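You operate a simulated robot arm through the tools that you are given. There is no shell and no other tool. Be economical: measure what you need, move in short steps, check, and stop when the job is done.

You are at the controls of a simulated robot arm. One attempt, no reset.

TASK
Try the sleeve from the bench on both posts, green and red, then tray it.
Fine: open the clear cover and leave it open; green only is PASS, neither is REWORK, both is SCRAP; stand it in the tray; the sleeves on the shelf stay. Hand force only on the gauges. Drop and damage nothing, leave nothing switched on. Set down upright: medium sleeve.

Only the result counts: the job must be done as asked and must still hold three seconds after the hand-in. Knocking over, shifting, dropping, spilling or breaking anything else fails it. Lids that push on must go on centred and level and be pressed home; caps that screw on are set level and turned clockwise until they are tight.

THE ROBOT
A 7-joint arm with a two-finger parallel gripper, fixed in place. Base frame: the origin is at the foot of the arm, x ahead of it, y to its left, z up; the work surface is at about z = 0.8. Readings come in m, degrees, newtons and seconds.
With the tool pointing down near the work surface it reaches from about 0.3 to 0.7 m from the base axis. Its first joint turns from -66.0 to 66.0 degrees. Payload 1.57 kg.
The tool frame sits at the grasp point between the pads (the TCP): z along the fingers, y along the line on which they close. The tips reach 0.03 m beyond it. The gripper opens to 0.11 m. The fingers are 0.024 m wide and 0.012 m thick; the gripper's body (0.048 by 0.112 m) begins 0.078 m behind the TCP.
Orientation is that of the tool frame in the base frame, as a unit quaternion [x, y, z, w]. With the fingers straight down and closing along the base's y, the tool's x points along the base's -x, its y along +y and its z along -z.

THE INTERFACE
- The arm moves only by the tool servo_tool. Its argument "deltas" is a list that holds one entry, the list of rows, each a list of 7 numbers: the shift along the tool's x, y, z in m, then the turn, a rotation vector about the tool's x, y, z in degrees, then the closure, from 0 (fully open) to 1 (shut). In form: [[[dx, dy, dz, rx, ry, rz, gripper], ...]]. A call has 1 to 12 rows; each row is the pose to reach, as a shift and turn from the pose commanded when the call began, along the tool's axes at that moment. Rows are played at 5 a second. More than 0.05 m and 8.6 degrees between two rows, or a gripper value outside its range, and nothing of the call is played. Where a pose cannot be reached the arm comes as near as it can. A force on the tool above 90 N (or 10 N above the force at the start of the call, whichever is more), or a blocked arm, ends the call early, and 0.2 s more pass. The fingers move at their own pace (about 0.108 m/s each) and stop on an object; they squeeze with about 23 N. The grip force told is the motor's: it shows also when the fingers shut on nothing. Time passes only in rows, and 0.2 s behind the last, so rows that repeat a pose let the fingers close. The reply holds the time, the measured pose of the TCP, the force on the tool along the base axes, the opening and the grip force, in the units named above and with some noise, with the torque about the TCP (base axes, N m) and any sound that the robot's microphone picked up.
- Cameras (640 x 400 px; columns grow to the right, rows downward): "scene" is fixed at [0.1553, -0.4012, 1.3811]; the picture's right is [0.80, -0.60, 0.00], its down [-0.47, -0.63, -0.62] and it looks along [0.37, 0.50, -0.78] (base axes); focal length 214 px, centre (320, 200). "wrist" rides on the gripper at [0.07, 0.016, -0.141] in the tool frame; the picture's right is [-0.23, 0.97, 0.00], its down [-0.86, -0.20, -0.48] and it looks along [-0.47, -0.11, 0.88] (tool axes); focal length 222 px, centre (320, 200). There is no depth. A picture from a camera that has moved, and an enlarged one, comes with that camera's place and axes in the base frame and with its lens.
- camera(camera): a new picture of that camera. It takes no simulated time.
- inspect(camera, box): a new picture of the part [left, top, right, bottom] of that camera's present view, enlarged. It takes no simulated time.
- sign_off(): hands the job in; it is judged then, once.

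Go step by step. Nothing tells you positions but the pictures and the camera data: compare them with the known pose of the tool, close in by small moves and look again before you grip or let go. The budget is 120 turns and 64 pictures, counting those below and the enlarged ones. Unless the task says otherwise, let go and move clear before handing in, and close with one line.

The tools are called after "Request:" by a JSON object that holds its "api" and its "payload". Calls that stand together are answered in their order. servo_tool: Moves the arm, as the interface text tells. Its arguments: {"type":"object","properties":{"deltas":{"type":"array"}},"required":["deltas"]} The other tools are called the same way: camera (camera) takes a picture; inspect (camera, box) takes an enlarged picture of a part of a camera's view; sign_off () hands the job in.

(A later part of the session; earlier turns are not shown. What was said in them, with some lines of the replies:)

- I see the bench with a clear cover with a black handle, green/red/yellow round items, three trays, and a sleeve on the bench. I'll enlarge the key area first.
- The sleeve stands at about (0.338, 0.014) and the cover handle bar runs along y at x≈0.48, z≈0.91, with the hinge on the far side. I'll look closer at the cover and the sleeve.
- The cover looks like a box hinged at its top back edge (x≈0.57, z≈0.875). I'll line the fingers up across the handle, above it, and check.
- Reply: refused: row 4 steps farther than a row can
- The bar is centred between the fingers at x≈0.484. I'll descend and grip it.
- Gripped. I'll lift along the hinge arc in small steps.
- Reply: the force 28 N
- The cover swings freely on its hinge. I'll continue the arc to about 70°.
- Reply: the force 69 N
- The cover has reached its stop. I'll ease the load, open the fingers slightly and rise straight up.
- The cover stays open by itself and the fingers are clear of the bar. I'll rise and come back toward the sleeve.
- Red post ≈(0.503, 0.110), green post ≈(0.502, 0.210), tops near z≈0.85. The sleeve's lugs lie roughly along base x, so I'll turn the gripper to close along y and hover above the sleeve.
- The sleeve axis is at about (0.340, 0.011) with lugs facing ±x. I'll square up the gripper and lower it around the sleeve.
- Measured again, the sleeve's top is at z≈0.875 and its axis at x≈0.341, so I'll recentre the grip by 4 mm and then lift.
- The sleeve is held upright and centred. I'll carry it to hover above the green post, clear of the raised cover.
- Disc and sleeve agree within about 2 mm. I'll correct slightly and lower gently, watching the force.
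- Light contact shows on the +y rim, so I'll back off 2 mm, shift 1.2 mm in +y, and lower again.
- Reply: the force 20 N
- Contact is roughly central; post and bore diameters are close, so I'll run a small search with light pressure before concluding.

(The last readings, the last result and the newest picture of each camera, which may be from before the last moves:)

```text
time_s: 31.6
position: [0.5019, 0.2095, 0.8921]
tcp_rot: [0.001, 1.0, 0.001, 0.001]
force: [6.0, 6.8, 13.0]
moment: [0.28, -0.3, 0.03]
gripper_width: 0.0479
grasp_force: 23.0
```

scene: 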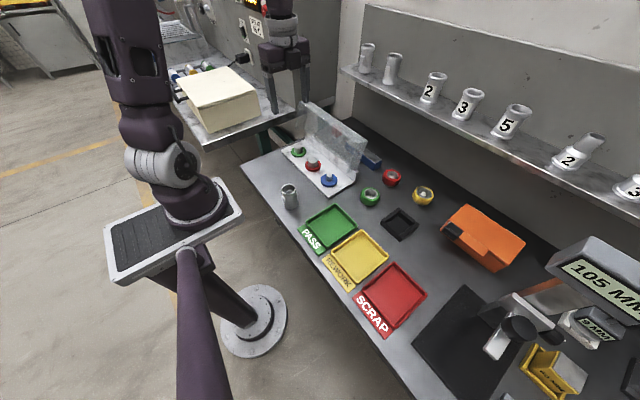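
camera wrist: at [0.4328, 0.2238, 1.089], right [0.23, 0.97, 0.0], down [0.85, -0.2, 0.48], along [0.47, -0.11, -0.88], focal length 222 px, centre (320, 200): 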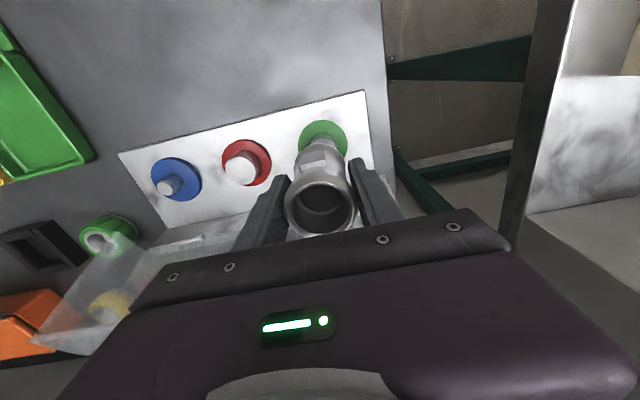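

Lateral force reverses sign across about 2.5 mm, so the bore is caught on the post's lead-in. I'll go to the neutral point and press lightly.

Request:
{"api": "servo_tool", "payload": {"deltas": [[[-0.0016, 0.002, -0.001, 0, 0, 0, 1], [-0.0016, 0.002, -0.001, 0, 0, 0, 1], [-0.0016, 0.002, 0.001, 0, 0, 0, 1], [-0.0016, 0.002, 0.002, 0, 0, 0, 1]]]}}

Request:
{"api": "inspect", "payload": {"camera": "scene", "box": [276, 130, 324, 160]}}

```text
time_s: 32.6
position: [0.5035, 0.211, 0.8915]
tcp_rot: [0.002, 1.0, 0.001, 0.001]
force: [-2.5, -4.3, 18.5]
moment: [-0.06, 0.13, -0.02]
gripper_width: 0.0479
grasp_force: 23.0
```

```text
13.33 times, centred on (300, 145) of scene
camera zoom: at [0.155, -0.4014, 1.381], right [0.8, -0.6, 0.0], down [-0.47, -0.63, -0.62], along [0.37, 0.5, -0.78], focal length 2860 px, centre (587, 933)
```

zoom: 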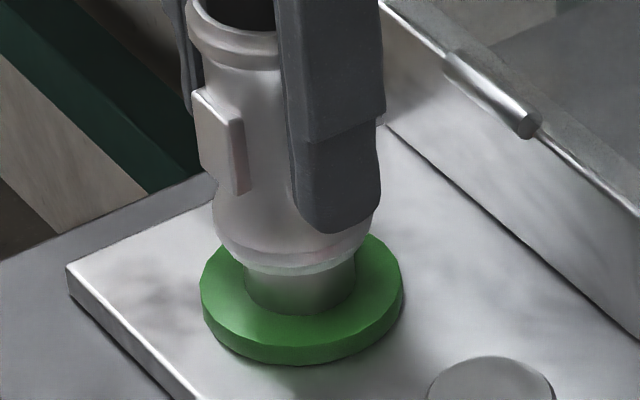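

The sleeve bottom stays at the top of the post while the grip slips, which suggests it does not pass. I'll lift a little, check alignment and retry once cleanly.

Request:
{"api": "servo_tool", "payload": {"deltas": [[[0, 0, -0.003, 0, 0, 0, 1], [0, 0, -0.008, 0, 0, 0, 1]]]}}

Request:
{"api": "inspect", "payload": {"camera": "scene", "box": [276, 130, 324, 160]}}

Request:
{"api": "inspect", "payload": {"camera": "wrist", "box": [270, 110, 370, 210]}}

```text
time_s: 33.2
position: [0.5031, 0.2118, 0.8985]
tcp_rot: [0.0, 1.0, 0.0, 0.0]
force: [0.1, 0.1, -3.6]
moment: [0.01, 0.0, 0.02]
gripper_width: 0.0476
grasp_force: 23.2
```

```text
13.33 times, centred on (300, 145) of scene
camera zoom: at [0.1554, -0.4011, 1.3811], right [0.8, -0.6, 0.0], down [-0.47, -0.63, -0.62], along [0.37, 0.5, -0.78], focal length 2860 px, centre (587, 933)
```

zoom: 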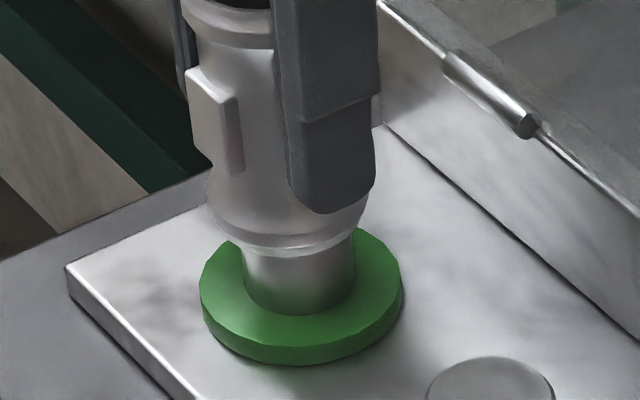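

```text
4.00 times, centred on (320, 160) of wrist
camera zoom: at [0.4324, 0.2279, 1.0386], right [0.23, 0.97, 0.0], down [0.85, -0.2, 0.48], along [0.47, -0.11, -0.88], focal length 888 px, centre (320, 360)
```

zoom: 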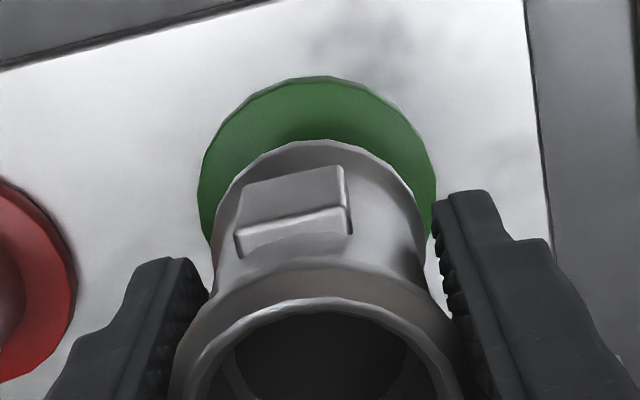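

Both views combined say the sleeve needs to go about 2.3 mm in +x. I'll shift and lower again.

Request:
{"api": "servo_tool", "payload": {"deltas": [[[-0.0023, -0.0005, 0, 0, 0, 0, 1], [-0.0023, -0.0005, 0.003, 0, 0, 0, 1], [-0.0023, -0.0005, 0.006, 0, 0, 0, 1], [-0.0023, -0.0005, 0.008, 0, 0, 0, 1]]]}}

Request:
{"api": "inspect", "payload": {"camera": "scene", "box": [276, 130, 324, 160]}}

```text
time_s: 34.2
position: [0.5052, 0.2109, 0.8905]
tcp_rot: [0.001, 1.0, 0.0, 0.0]
force: [-5.6, 2.3, 6.3]
moment: [0.1, 0.43, 0.0]
gripper_width: 0.048
grasp_force: 22.7
```

```text
13.33 times, centred on (300, 145) of scene
camera zoom: at [0.1551, -0.4011, 1.3811], right [0.8, -0.6, 0.0], down [-0.47, -0.63, -0.62], along [0.37, 0.5, -0.78], focal length 2860 px, centre (587, 933)
```

zoom: 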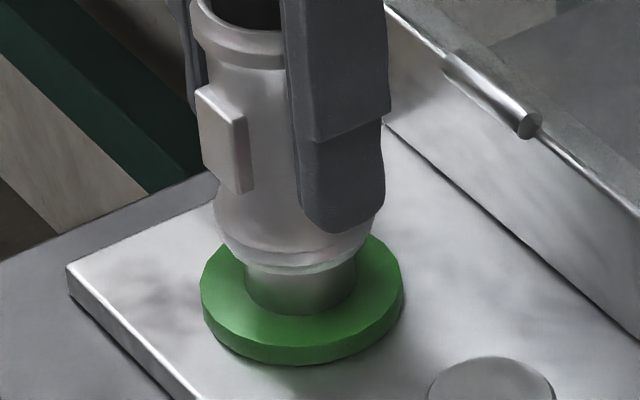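

Contact is now on the −x side, so centre lies about 1.2 mm back. I'll adjust and press again.

Request:
{"api": "servo_tool", "payload": {"deltas": [[[0, 0, -0.002, 0, 0, 0, 1], [0.0012, 0, -0.002, 0, 0, 0, 1], [0.0012, 0, -0.0005, 0, 0, 0, 1], [0.0012, 0, 0.0005, 0, 0, 0, 1]]]}}

```text
time_s: 35.2
position: [0.5038, 0.2107, 0.8906]
tcp_rot: [0.001, 1.0, 0.0, 0.001]
force: [-1.7, 1.4, 7.1]
moment: [0.05, 0.17, -0.02]
gripper_width: 0.0475
grasp_force: 22.7
```

Request:
{"api": "servo_tool", "payload": {"deltas": [[[0.0004, 0.0002, -0.001, 0, 0, 0, 1], [0.0005, 0.0003, 0.0005, 0, 0, 0, 1], [0.0005, 0.0003, 0.0015, 0, 0, 0, 1], [0.0005, 0.0003, 0.0025, 0, 0, 0, 1]]]}}

Request:
{"api": "inspect", "payload": {"camera": "scene", "box": [276, 130, 324, 160]}}

```text
time_s: 36.2
position: [0.5034, 0.2119, 0.888]
tcp_rot: [0.001, 1.0, 0.001, 0.001]
force: [1.7, -0.7, 18.6]
moment: [-0.06, -0.12, 0.0]
gripper_width: 0.048
grasp_force: 22.7
```

```text
13.33 times, centred on (300, 145) of scene
camera zoom: at [0.1551, -0.4013, 1.381], right [0.8, -0.6, 0.0], down [-0.47, -0.63, -0.62], along [0.37, 0.5, -0.78], focal length 2860 px, centre (587, 933)
```

zoom: 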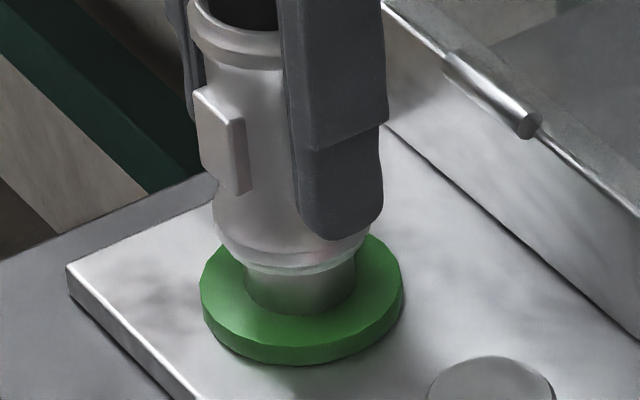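

On green the sleeve seats centrally against the top with about 22 N and does not pass. Now I'll try the red post (100 mm toward −y).

Request:
{"api": "servo_tool", "payload": {"deltas": [[[0, 0, -0.015, 0, 0, 0, 1], [0, 0, -0.03, 0, 0, 0, 1], [0, -0.035, -0.03, 0, 0, 0, 1], [0, -0.07, -0.03, 0, 0, 0, 1], [0, -0.1, -0.03, 0, 0, 0, 1], [0, -0.1, -0.03, 0, 0, 0, 1], [0, -0.1, -0.012, 0, 0, 0, 1]]]}}

Request:
{"api": "inspect", "payload": {"camera": "scene", "box": [288, 140, 336, 170]}}

```text
time_s: 37.8
position: [0.5017, 0.11, 0.8988]
tcp_rot: [0.002, 1.0, 0.0, 0.001]
force: [0.6, 0.0, -4.1]
moment: [0.0, 0.01, 0.01]
gripper_width: 0.0476
grasp_force: 22.7
```

```text
13.33 times, centred on (312, 155) of scene
camera zoom: at [0.1554, -0.4011, 1.3811], right [0.8, -0.6, 0.0], down [-0.47, -0.63, -0.62], along [0.37, 0.5, -0.78], focal length 2860 px, centre (427, 800)
```

zoom: 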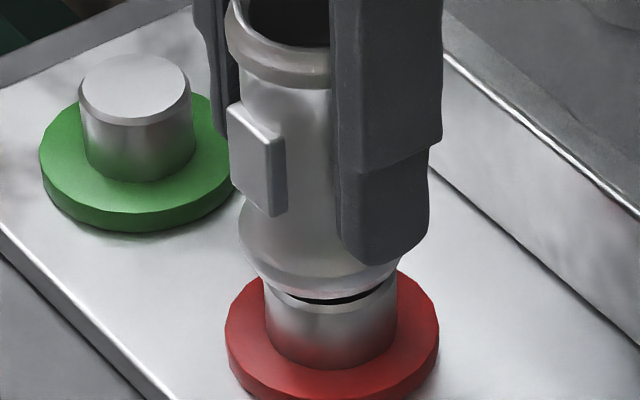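

Request:
{"api": "servo_tool", "payload": {"deltas": [[[-0.0015, -0.0007, 0.003, 0, 0, 0, 1], [-0.0015, -0.0007, 0.006, 0, 0, 0, 1], [-0.0015, -0.0007, 0.009, 0, 0, 0, 1], [-0.0015, -0.0007, 0.011, 0, 0, 0, 1]]]}}

Request:
{"api": "inspect", "payload": {"camera": "scene", "box": [288, 140, 336, 170]}}

```text
time_s: 38.8
position: [0.5061, 0.1105, 0.8896]
tcp_rot: [0.002, 1.0, 0.0, 0.002]
force: [-0.7, 3.0, 19.5]
moment: [0.04, 0.03, -0.03]
gripper_width: 0.0478
grasp_force: 23.5
```

```text
13.33 times, centred on (312, 155) of scene
camera zoom: at [0.155, -0.4012, 1.3811], right [0.8, -0.6, 0.0], down [-0.47, -0.63, -0.62], along [0.37, 0.5, -0.78], focal length 2860 px, centre (427, 800)
```

zoom: 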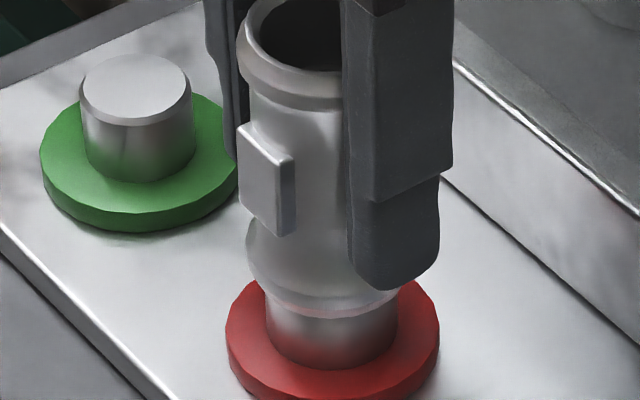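

Red also does not pass: flat, centred contact at about 23 N. The green result was closer, so I'll repeat green once more with a gentle wiggle under light pressure to be sure.

Request:
{"api": "servo_tool", "payload": {"deltas": [[[0, 0, -0.02, 0, 0, 0, 1], [0.0007, 0.03, -0.025, 0, 0, 0, 1], [0.0007, 0.065, -0.025, 0, 0, 0, 1], [0.0007, 0.1007, -0.025, 0, 0, 0, 1], [0.0007, 0.1007, -0.02, 0, 0, 0, 1], [0.0007, 0.1007, -0.005, 0, 0, 0, 1], [0.0007, 0.1007, -0.001, 0, 0, 0, 1]]]}}

```text
time_s: 40.4
position: [0.5046, 0.211, 0.8894]
tcp_rot: [0.001, 1.0, 0.0, 0.0]
force: [0.2, -0.7, -3.2]
moment: [0.02, 0.01, -0.01]
gripper_width: 0.0479
grasp_force: 23.0
```

Request:
{"api": "servo_tool", "payload": {"deltas": [[[0, 0, 0.0015, 0, 0, 0, 1], [-0.0006, 0, 0.002, 0, 0, 0, 1], [0, 0.0006, 0.002, 0, 0, 0, 1], [0.0006, 0, 0.0025, 0, 0, 0, 1], [0, -0.0006, 0.0025, 0, 0, 0, 1], [0, 0, 0.003, 0.6, 0, 0, 1], [0, 0, 0.003, 0, 0.6, 0, 1], [0, 0, 0.003, -0.6, 0, 0, 1], [0, 0, 0.003, 0, -0.6, 0, 1], [0, 0, 0.003, 0, 0, 0, 1]]]}}

Request:
{"api": "inspect", "payload": {"camera": "scene", "box": [276, 130, 324, 160]}}

```text
time_s: 42.6
position: [0.5053, 0.211, 0.886]
tcp_rot: [0.001, 1.0, 0.0, 0.0]
force: [3.0, -0.8, 7.6]
moment: [-0.09, -0.22, -0.04]
gripper_width: 0.0476
grasp_force: 23.1
```

```text
13.33 times, centred on (300, 145) of scene
camera zoom: at [0.1553, -0.4012, 1.381], right [0.8, -0.6, 0.0], down [-0.47, -0.63, -0.62], along [0.37, 0.5, -0.78], focal length 2860 px, centre (587, 933)
```

zoom: 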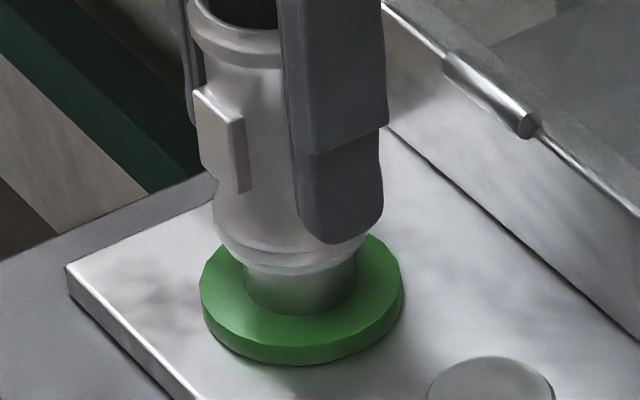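

The sleeve settles at exactly the same spot and does not pass green, so neither post accepts it: REWORK. I'll lift and carry it toward the yellow tray.

Request:
{"api": "servo_tool", "payload": {"deltas": [[[0, 0, -0.03, 0, 0, 0, 1], [0, 0, -0.06, 0, 0, 0, 1], [0.02, 0, -0.085, 0, 0, 0, 1], [0.05, -0.03, -0.085, 0, 0, 0, 1], [0.08, -0.065, -0.085, 0, 0, 0, 1], [0.1, -0.105, -0.085, 0, 0, 0, 1], [0.109, -0.15, -0.085, 0, 0, 0, 1], [0.109, -0.2, -0.085, 0, 0, 0, 1], [0.109, -0.25, -0.085, 0, 0, 0, 1], [0.109, -0.3, -0.085, 0, 0, 0, 1], [0.109, -0.35, -0.085, 0, 0, 0, 1], [0.109, -0.4, -0.085, 0, 0, 0, 1]]]}}

Request:
{"api": "servo_tool", "payload": {"deltas": [[[0, -0.04, 0, 0, 0, 0, 1], [0, -0.08, 0, 0, 0, 0, 1], [0, -0.08, 0.01, 0, 0, 0, 1]]]}}

Request:
{"api": "camera", "payload": {"camera": "scene"}}

Request:
{"api": "camera", "payload": {"camera": "wrist"}}

```text
time_s: 45.2
position: [0.3945, -0.188, 0.9707]
tcp_rot: [0.002, 1.0, 0.0, 0.0]
force: [0.1, -0.6, -4.6]
moment: [0.03, -0.02, -0.01]
gripper_width: 0.0477
grasp_force: 22.9
```

```text
time_s: 46.0
position: [0.3942, -0.2684, 0.9594]
tcp_rot: [0.002, 1.0, 0.001, 0.0]
force: [0.0, -0.4, -4.0]
moment: [-0.01, -0.04, -0.02]
gripper_width: 0.0476
grasp_force: 23.1
```

```text
13 pictures are left
```

scene: 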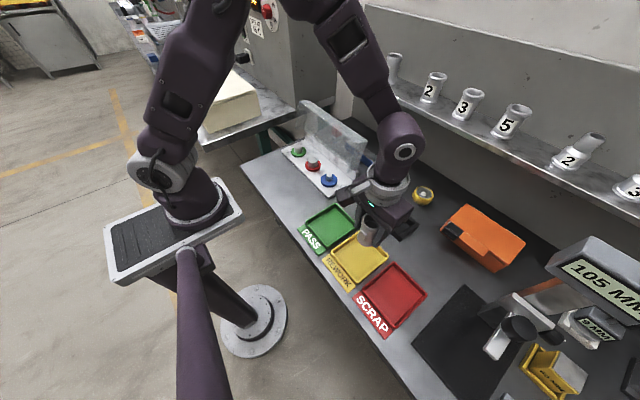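

```text
12 pictures are left
camera wrist: at [0.3241, -0.2512, 1.1012], right [0.23, 0.97, 0.0], down [0.85, -0.2, 0.48], along [0.47, -0.11, -0.88], focal length 222 px, centre (320, 200)
```

wrist: 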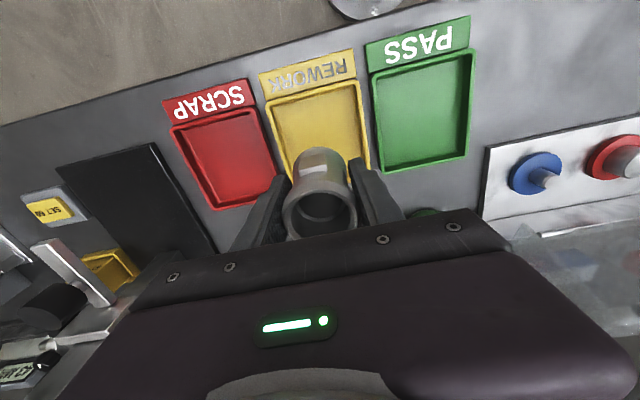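

I'm centred over the yellow REWORK tray (≈0.397, −0.266). Lowering toward its floor.

Request:
{"api": "servo_tool", "payload": {"deltas": [[[-0.002, 0.001, 0.04, 0, 0, 0, 1], [-0.002, 0.001, 0.08, 0, 0, 0, 1], [-0.002, 0.001, 0.095, 0, 0, 0, 1], [-0.002, 0.001, 0.1, 0, 0, 0, 1], [-0.002, 0.001, 0.104, 0, 0, 0, 1]]]}}

Request:
{"api": "inspect", "payload": {"camera": "scene", "box": [312, 215, 408, 295]}}

```text
time_s: 47.2
position: [0.3982, -0.2684, 0.859]
tcp_rot: [0.001, 1.0, 0.0, 0.0]
force: [0.0, 0.1, -2.9]
moment: [0.03, 0.03, -0.02]
gripper_width: 0.0478
grasp_force: 22.8
```

```text
5.00 times, centred on (360, 255) of scene
camera zoom: at [0.1554, -0.4012, 1.381], right [0.8, -0.6, 0.0], down [-0.47, -0.63, -0.62], along [0.37, 0.5, -0.78], focal length 1072 px, centre (120, -75)
```

zoom: 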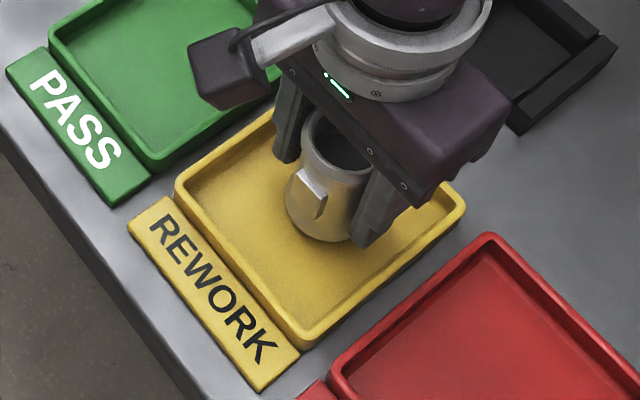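

Request:
{"api": "servo_tool", "payload": {"deltas": [[[0, 0, 0.003, 0, 0, 0, 1], [0, 0, 0.006, 0, 0, 0, 1], [0, 0, 0.008, 0, 0, 0, 1]]]}}

```text
time_s: 48.0
position: [0.3971, -0.2691, 0.8514]
tcp_rot: [0.001, 1.0, -0.001, 0.002]
force: [-6.5, -0.4, 47.6]
moment: [0.82, 0.12, 0.01]
gripper_width: 0.0477
grasp_force: 23.2
```

Firm contact; I'll relieve the load by small steps.

Request:
{"api": "servo_tool", "payload": {"deltas": [[[0, 0, -0.001, 0, 0, 0, 1], [0, 0, -0.002, 0, 0, 0, 1]]]}}

Request:
{"api": "inspect", "payload": {"camera": "scene", "box": [340, 220, 388, 260]}}

```text
time_s: 48.6
position: [0.3971, -0.268, 0.8525]
tcp_rot: [0.002, 1.0, 0.0, 0.001]
force: [-1.8, -7.5, 17.9]
moment: [-0.29, -0.42, -0.18]
gripper_width: 0.0478
grasp_force: 23.1
```

```text
10.00 times, centred on (364, 240) of scene
camera zoom: at [0.1551, -0.4012, 1.3811], right [0.8, -0.6, 0.0], down [-0.47, -0.63, -0.62], along [0.37, 0.5, -0.78], focal length 2145 px, centre (-120, -200)
```

zoom: 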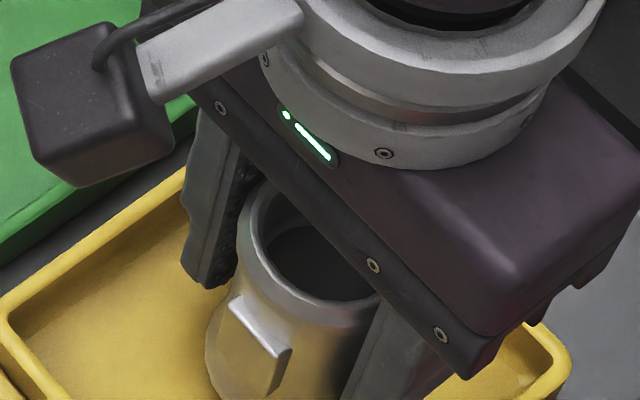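

Request:
{"api": "servo_tool", "payload": {"deltas": [[[0, 0, -0.0008, 0, 0, 0, 1], [0, 0, -0.0008, 0, 0, 0, 1], [0, 0, -0.0008, 0, 0, 0, 1]]]}}

```text
time_s: 49.4
position: [0.3967, -0.2677, 0.853]
tcp_rot: [0.001, 1.0, 0.001, -0.001]
force: [0.3, 0.2, -4.4]
moment: [0.0, 0.01, -0.02]
gripper_width: 0.0478
grasp_force: 23.4
```

Request:
{"api": "servo_tool", "payload": {"deltas": [[[0, 0, 0.0004, 0, 0, 0, 1], [0, 0, 0.0004, 0, 0, 0, 0.54], [0, 0, 0.0004, 0, 0, 0, 0.48], [0, 0, 0.0004, 0, 0, 0, 0.42], [0, 0, 0.0004, 0, 0, 0, 0.38], [0, 0, 0.0004, 0, 0, 0, 0.38]]]}}

Request:
{"api": "inspect", "payload": {"camera": "scene", "box": [312, 215, 408, 295]}}

Request:
{"api": "inspect", "payload": {"camera": "wrist", "box": [220, 80, 420, 240]}}

```text
time_s: 50.8
position: [0.3971, -0.2665, 0.8521]
tcp_rot: [0.001, 1.0, 0.0, 0.0]
force: [0.7, -0.7, 0.3]
moment: [0.01, 0.04, -0.03]
gripper_width: 0.0682
grasp_force: 0.0
```

```text
5.00 times, centred on (360, 255) of scene
camera zoom: at [0.1553, -0.4012, 1.3811], right [0.8, -0.6, 0.0], down [-0.47, -0.63, -0.62], along [0.37, 0.5, -0.78], focal length 1072 px, centre (120, -75)
```

zoom: 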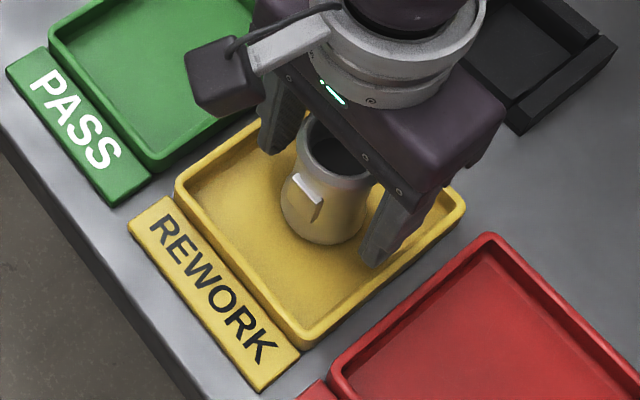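

```text
2.50 times, centred on (320, 160) of wrist
camera zoom: at [0.3264, -0.2512, 0.9928], right [0.23, 0.97, 0.0], down [0.85, -0.2, 0.48], along [0.47, -0.11, -0.88], focal length 555 px, centre (320, 300)
```

zoom: 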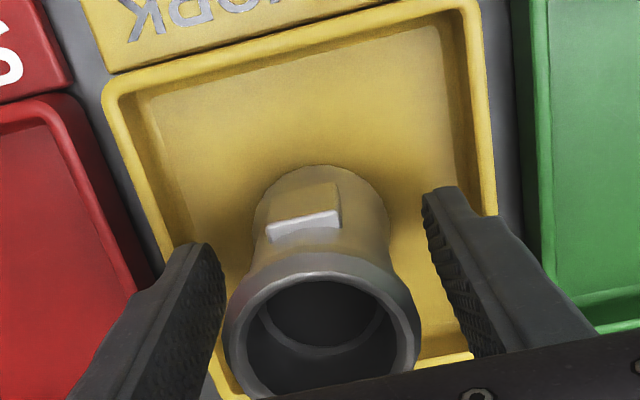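

The sleeve stands upright in the REWORK tray, clear of the fingers. I'll rise straight up and check.

Request:
{"api": "servo_tool", "payload": {"deltas": [[[0, 0, -0.02, 0, 0, 0, 0.38], [0, 0, -0.05, 0, 0, 0, 0.38], [0, 0, -0.09, 0, 0, 0, 0.38], [0, 0, -0.13, 0, 0, 0, 0.38], [0.03, 0.04, -0.16, 0, 0, 0, 0.38], [0.05, 0.085, -0.17, 0, 0, 0, 0.38], [0.06, 0.13, -0.17, 0, 0, 0, 0.38], [0.06, 0.17, -0.17, 0, 0, 0, 0.38]]]}}

Request:
{"api": "camera", "payload": {"camera": "scene"}}

Request:
{"api": "inspect", "payload": {"camera": "scene", "box": [312, 215, 408, 295]}}

```text
refused: row 5 steps farther than a row can; nothing moved
```

```text
7 pictures are left
```

scene: 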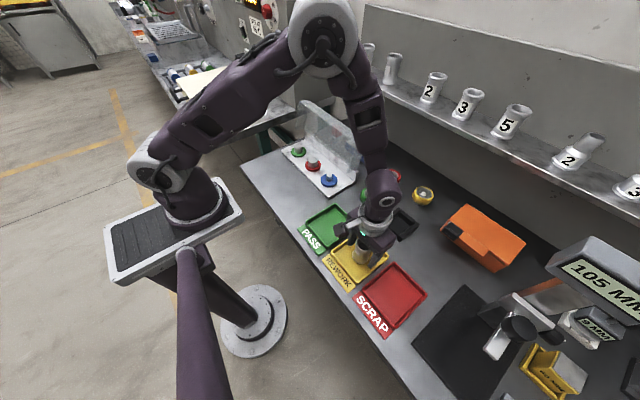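

```text
5.00 times, centred on (360, 255) of scene
camera zoom: at [0.1553, -0.4012, 1.3811], right [0.8, -0.6, 0.0], down [-0.47, -0.63, -0.62], along [0.37, 0.5, -0.78], focal length 1072 px, centre (120, -75)
```

zoom: 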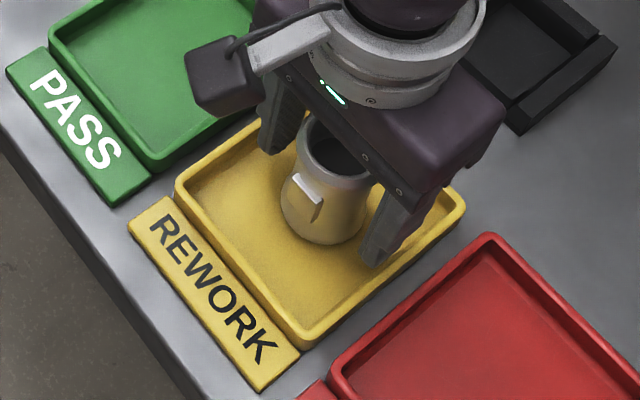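

The move was refused because one row stepped too far, and the sleeve still stands in the tray. I'll repeat it with shorter steps.

Request:
{"api": "servo_tool", "payload": {"deltas": [[[0, 0, -0.02, 0, 0, 0, 0.38], [0, 0, -0.05, 0, 0, 0, 0.38], [0, 0, -0.09, 0, 0, 0, 0.38], [0, 0, -0.13, 0, 0, 0, 0.38], [0, 0, -0.16, 0, 0, 0, 0.38], [0.02, 0.03, -0.17, 0, 0, 0, 0.38], [0.04, 0.065, -0.17, 0, 0, 0, 0.38], [0.05, 0.105, -0.17, 0, 0, 0, 0.38], [0.06, 0.15, -0.17, 0, 0, 0, 0.38]]]}}

Request:
{"api": "camera", "payload": {"camera": "scene"}}

Request:
{"api": "inspect", "payload": {"camera": "scene", "box": [312, 215, 408, 295]}}

Request:
{"api": "inspect", "payload": {"camera": "scene", "box": [260, 90, 420, 190]}}

```text
time_s: 52.8
position: [0.3361, -0.1179, 1.0219]
tcp_rot: [0.002, 1.0, -0.001, 0.001]
force: [-0.4, 0.6, -0.7]
moment: [0.01, -0.02, 0.01]
gripper_width: 0.0682
grasp_force: 0.1
```

```text
5 pictures are left
```

scene: 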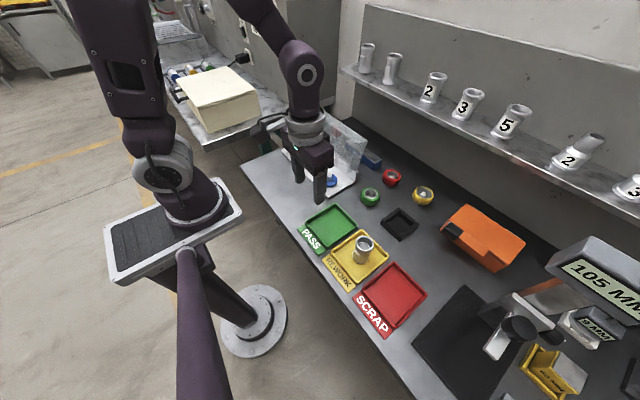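

```text
5.00 times, centred on (360, 255) of scene
camera zoom: at [0.1553, -0.4012, 1.3811], right [0.8, -0.6, 0.0], down [-0.47, -0.63, -0.62], along [0.37, 0.5, -0.78], focal length 1072 px, centre (120, -75)
```

zoom: 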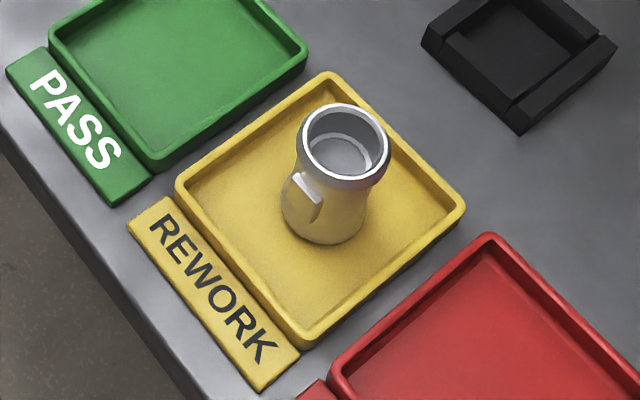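

```text
4.00 times, centred on (340, 140) of scene
camera zoom: at [0.1553, -0.4012, 1.3811], right [0.8, -0.6, 0.0], down [-0.47, -0.63, -0.62], along [0.37, 0.5, -0.78], focal length 858 px, centre (240, 440)
```

zoom: 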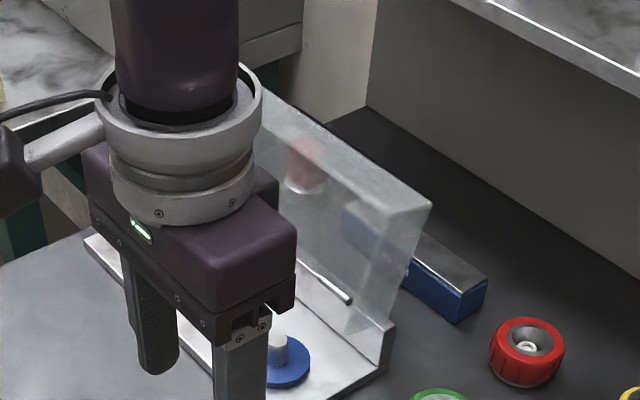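

The sleeve stands upright and free in the REWORK tray, the cover is still open, and nothing else was moved. I'm handing in.

Request:
{"api": "sign_off", "payload": {}}

```text
The job is handed in.
```

I tried the sleeve on both posts and it fitted neither, stopping at about 22 N on green and 23 N on red. It is standing upright in the REWORK tray, with the clear cover left open; setting it down briefly pressed about 50 N on the tray floor before I eased off.
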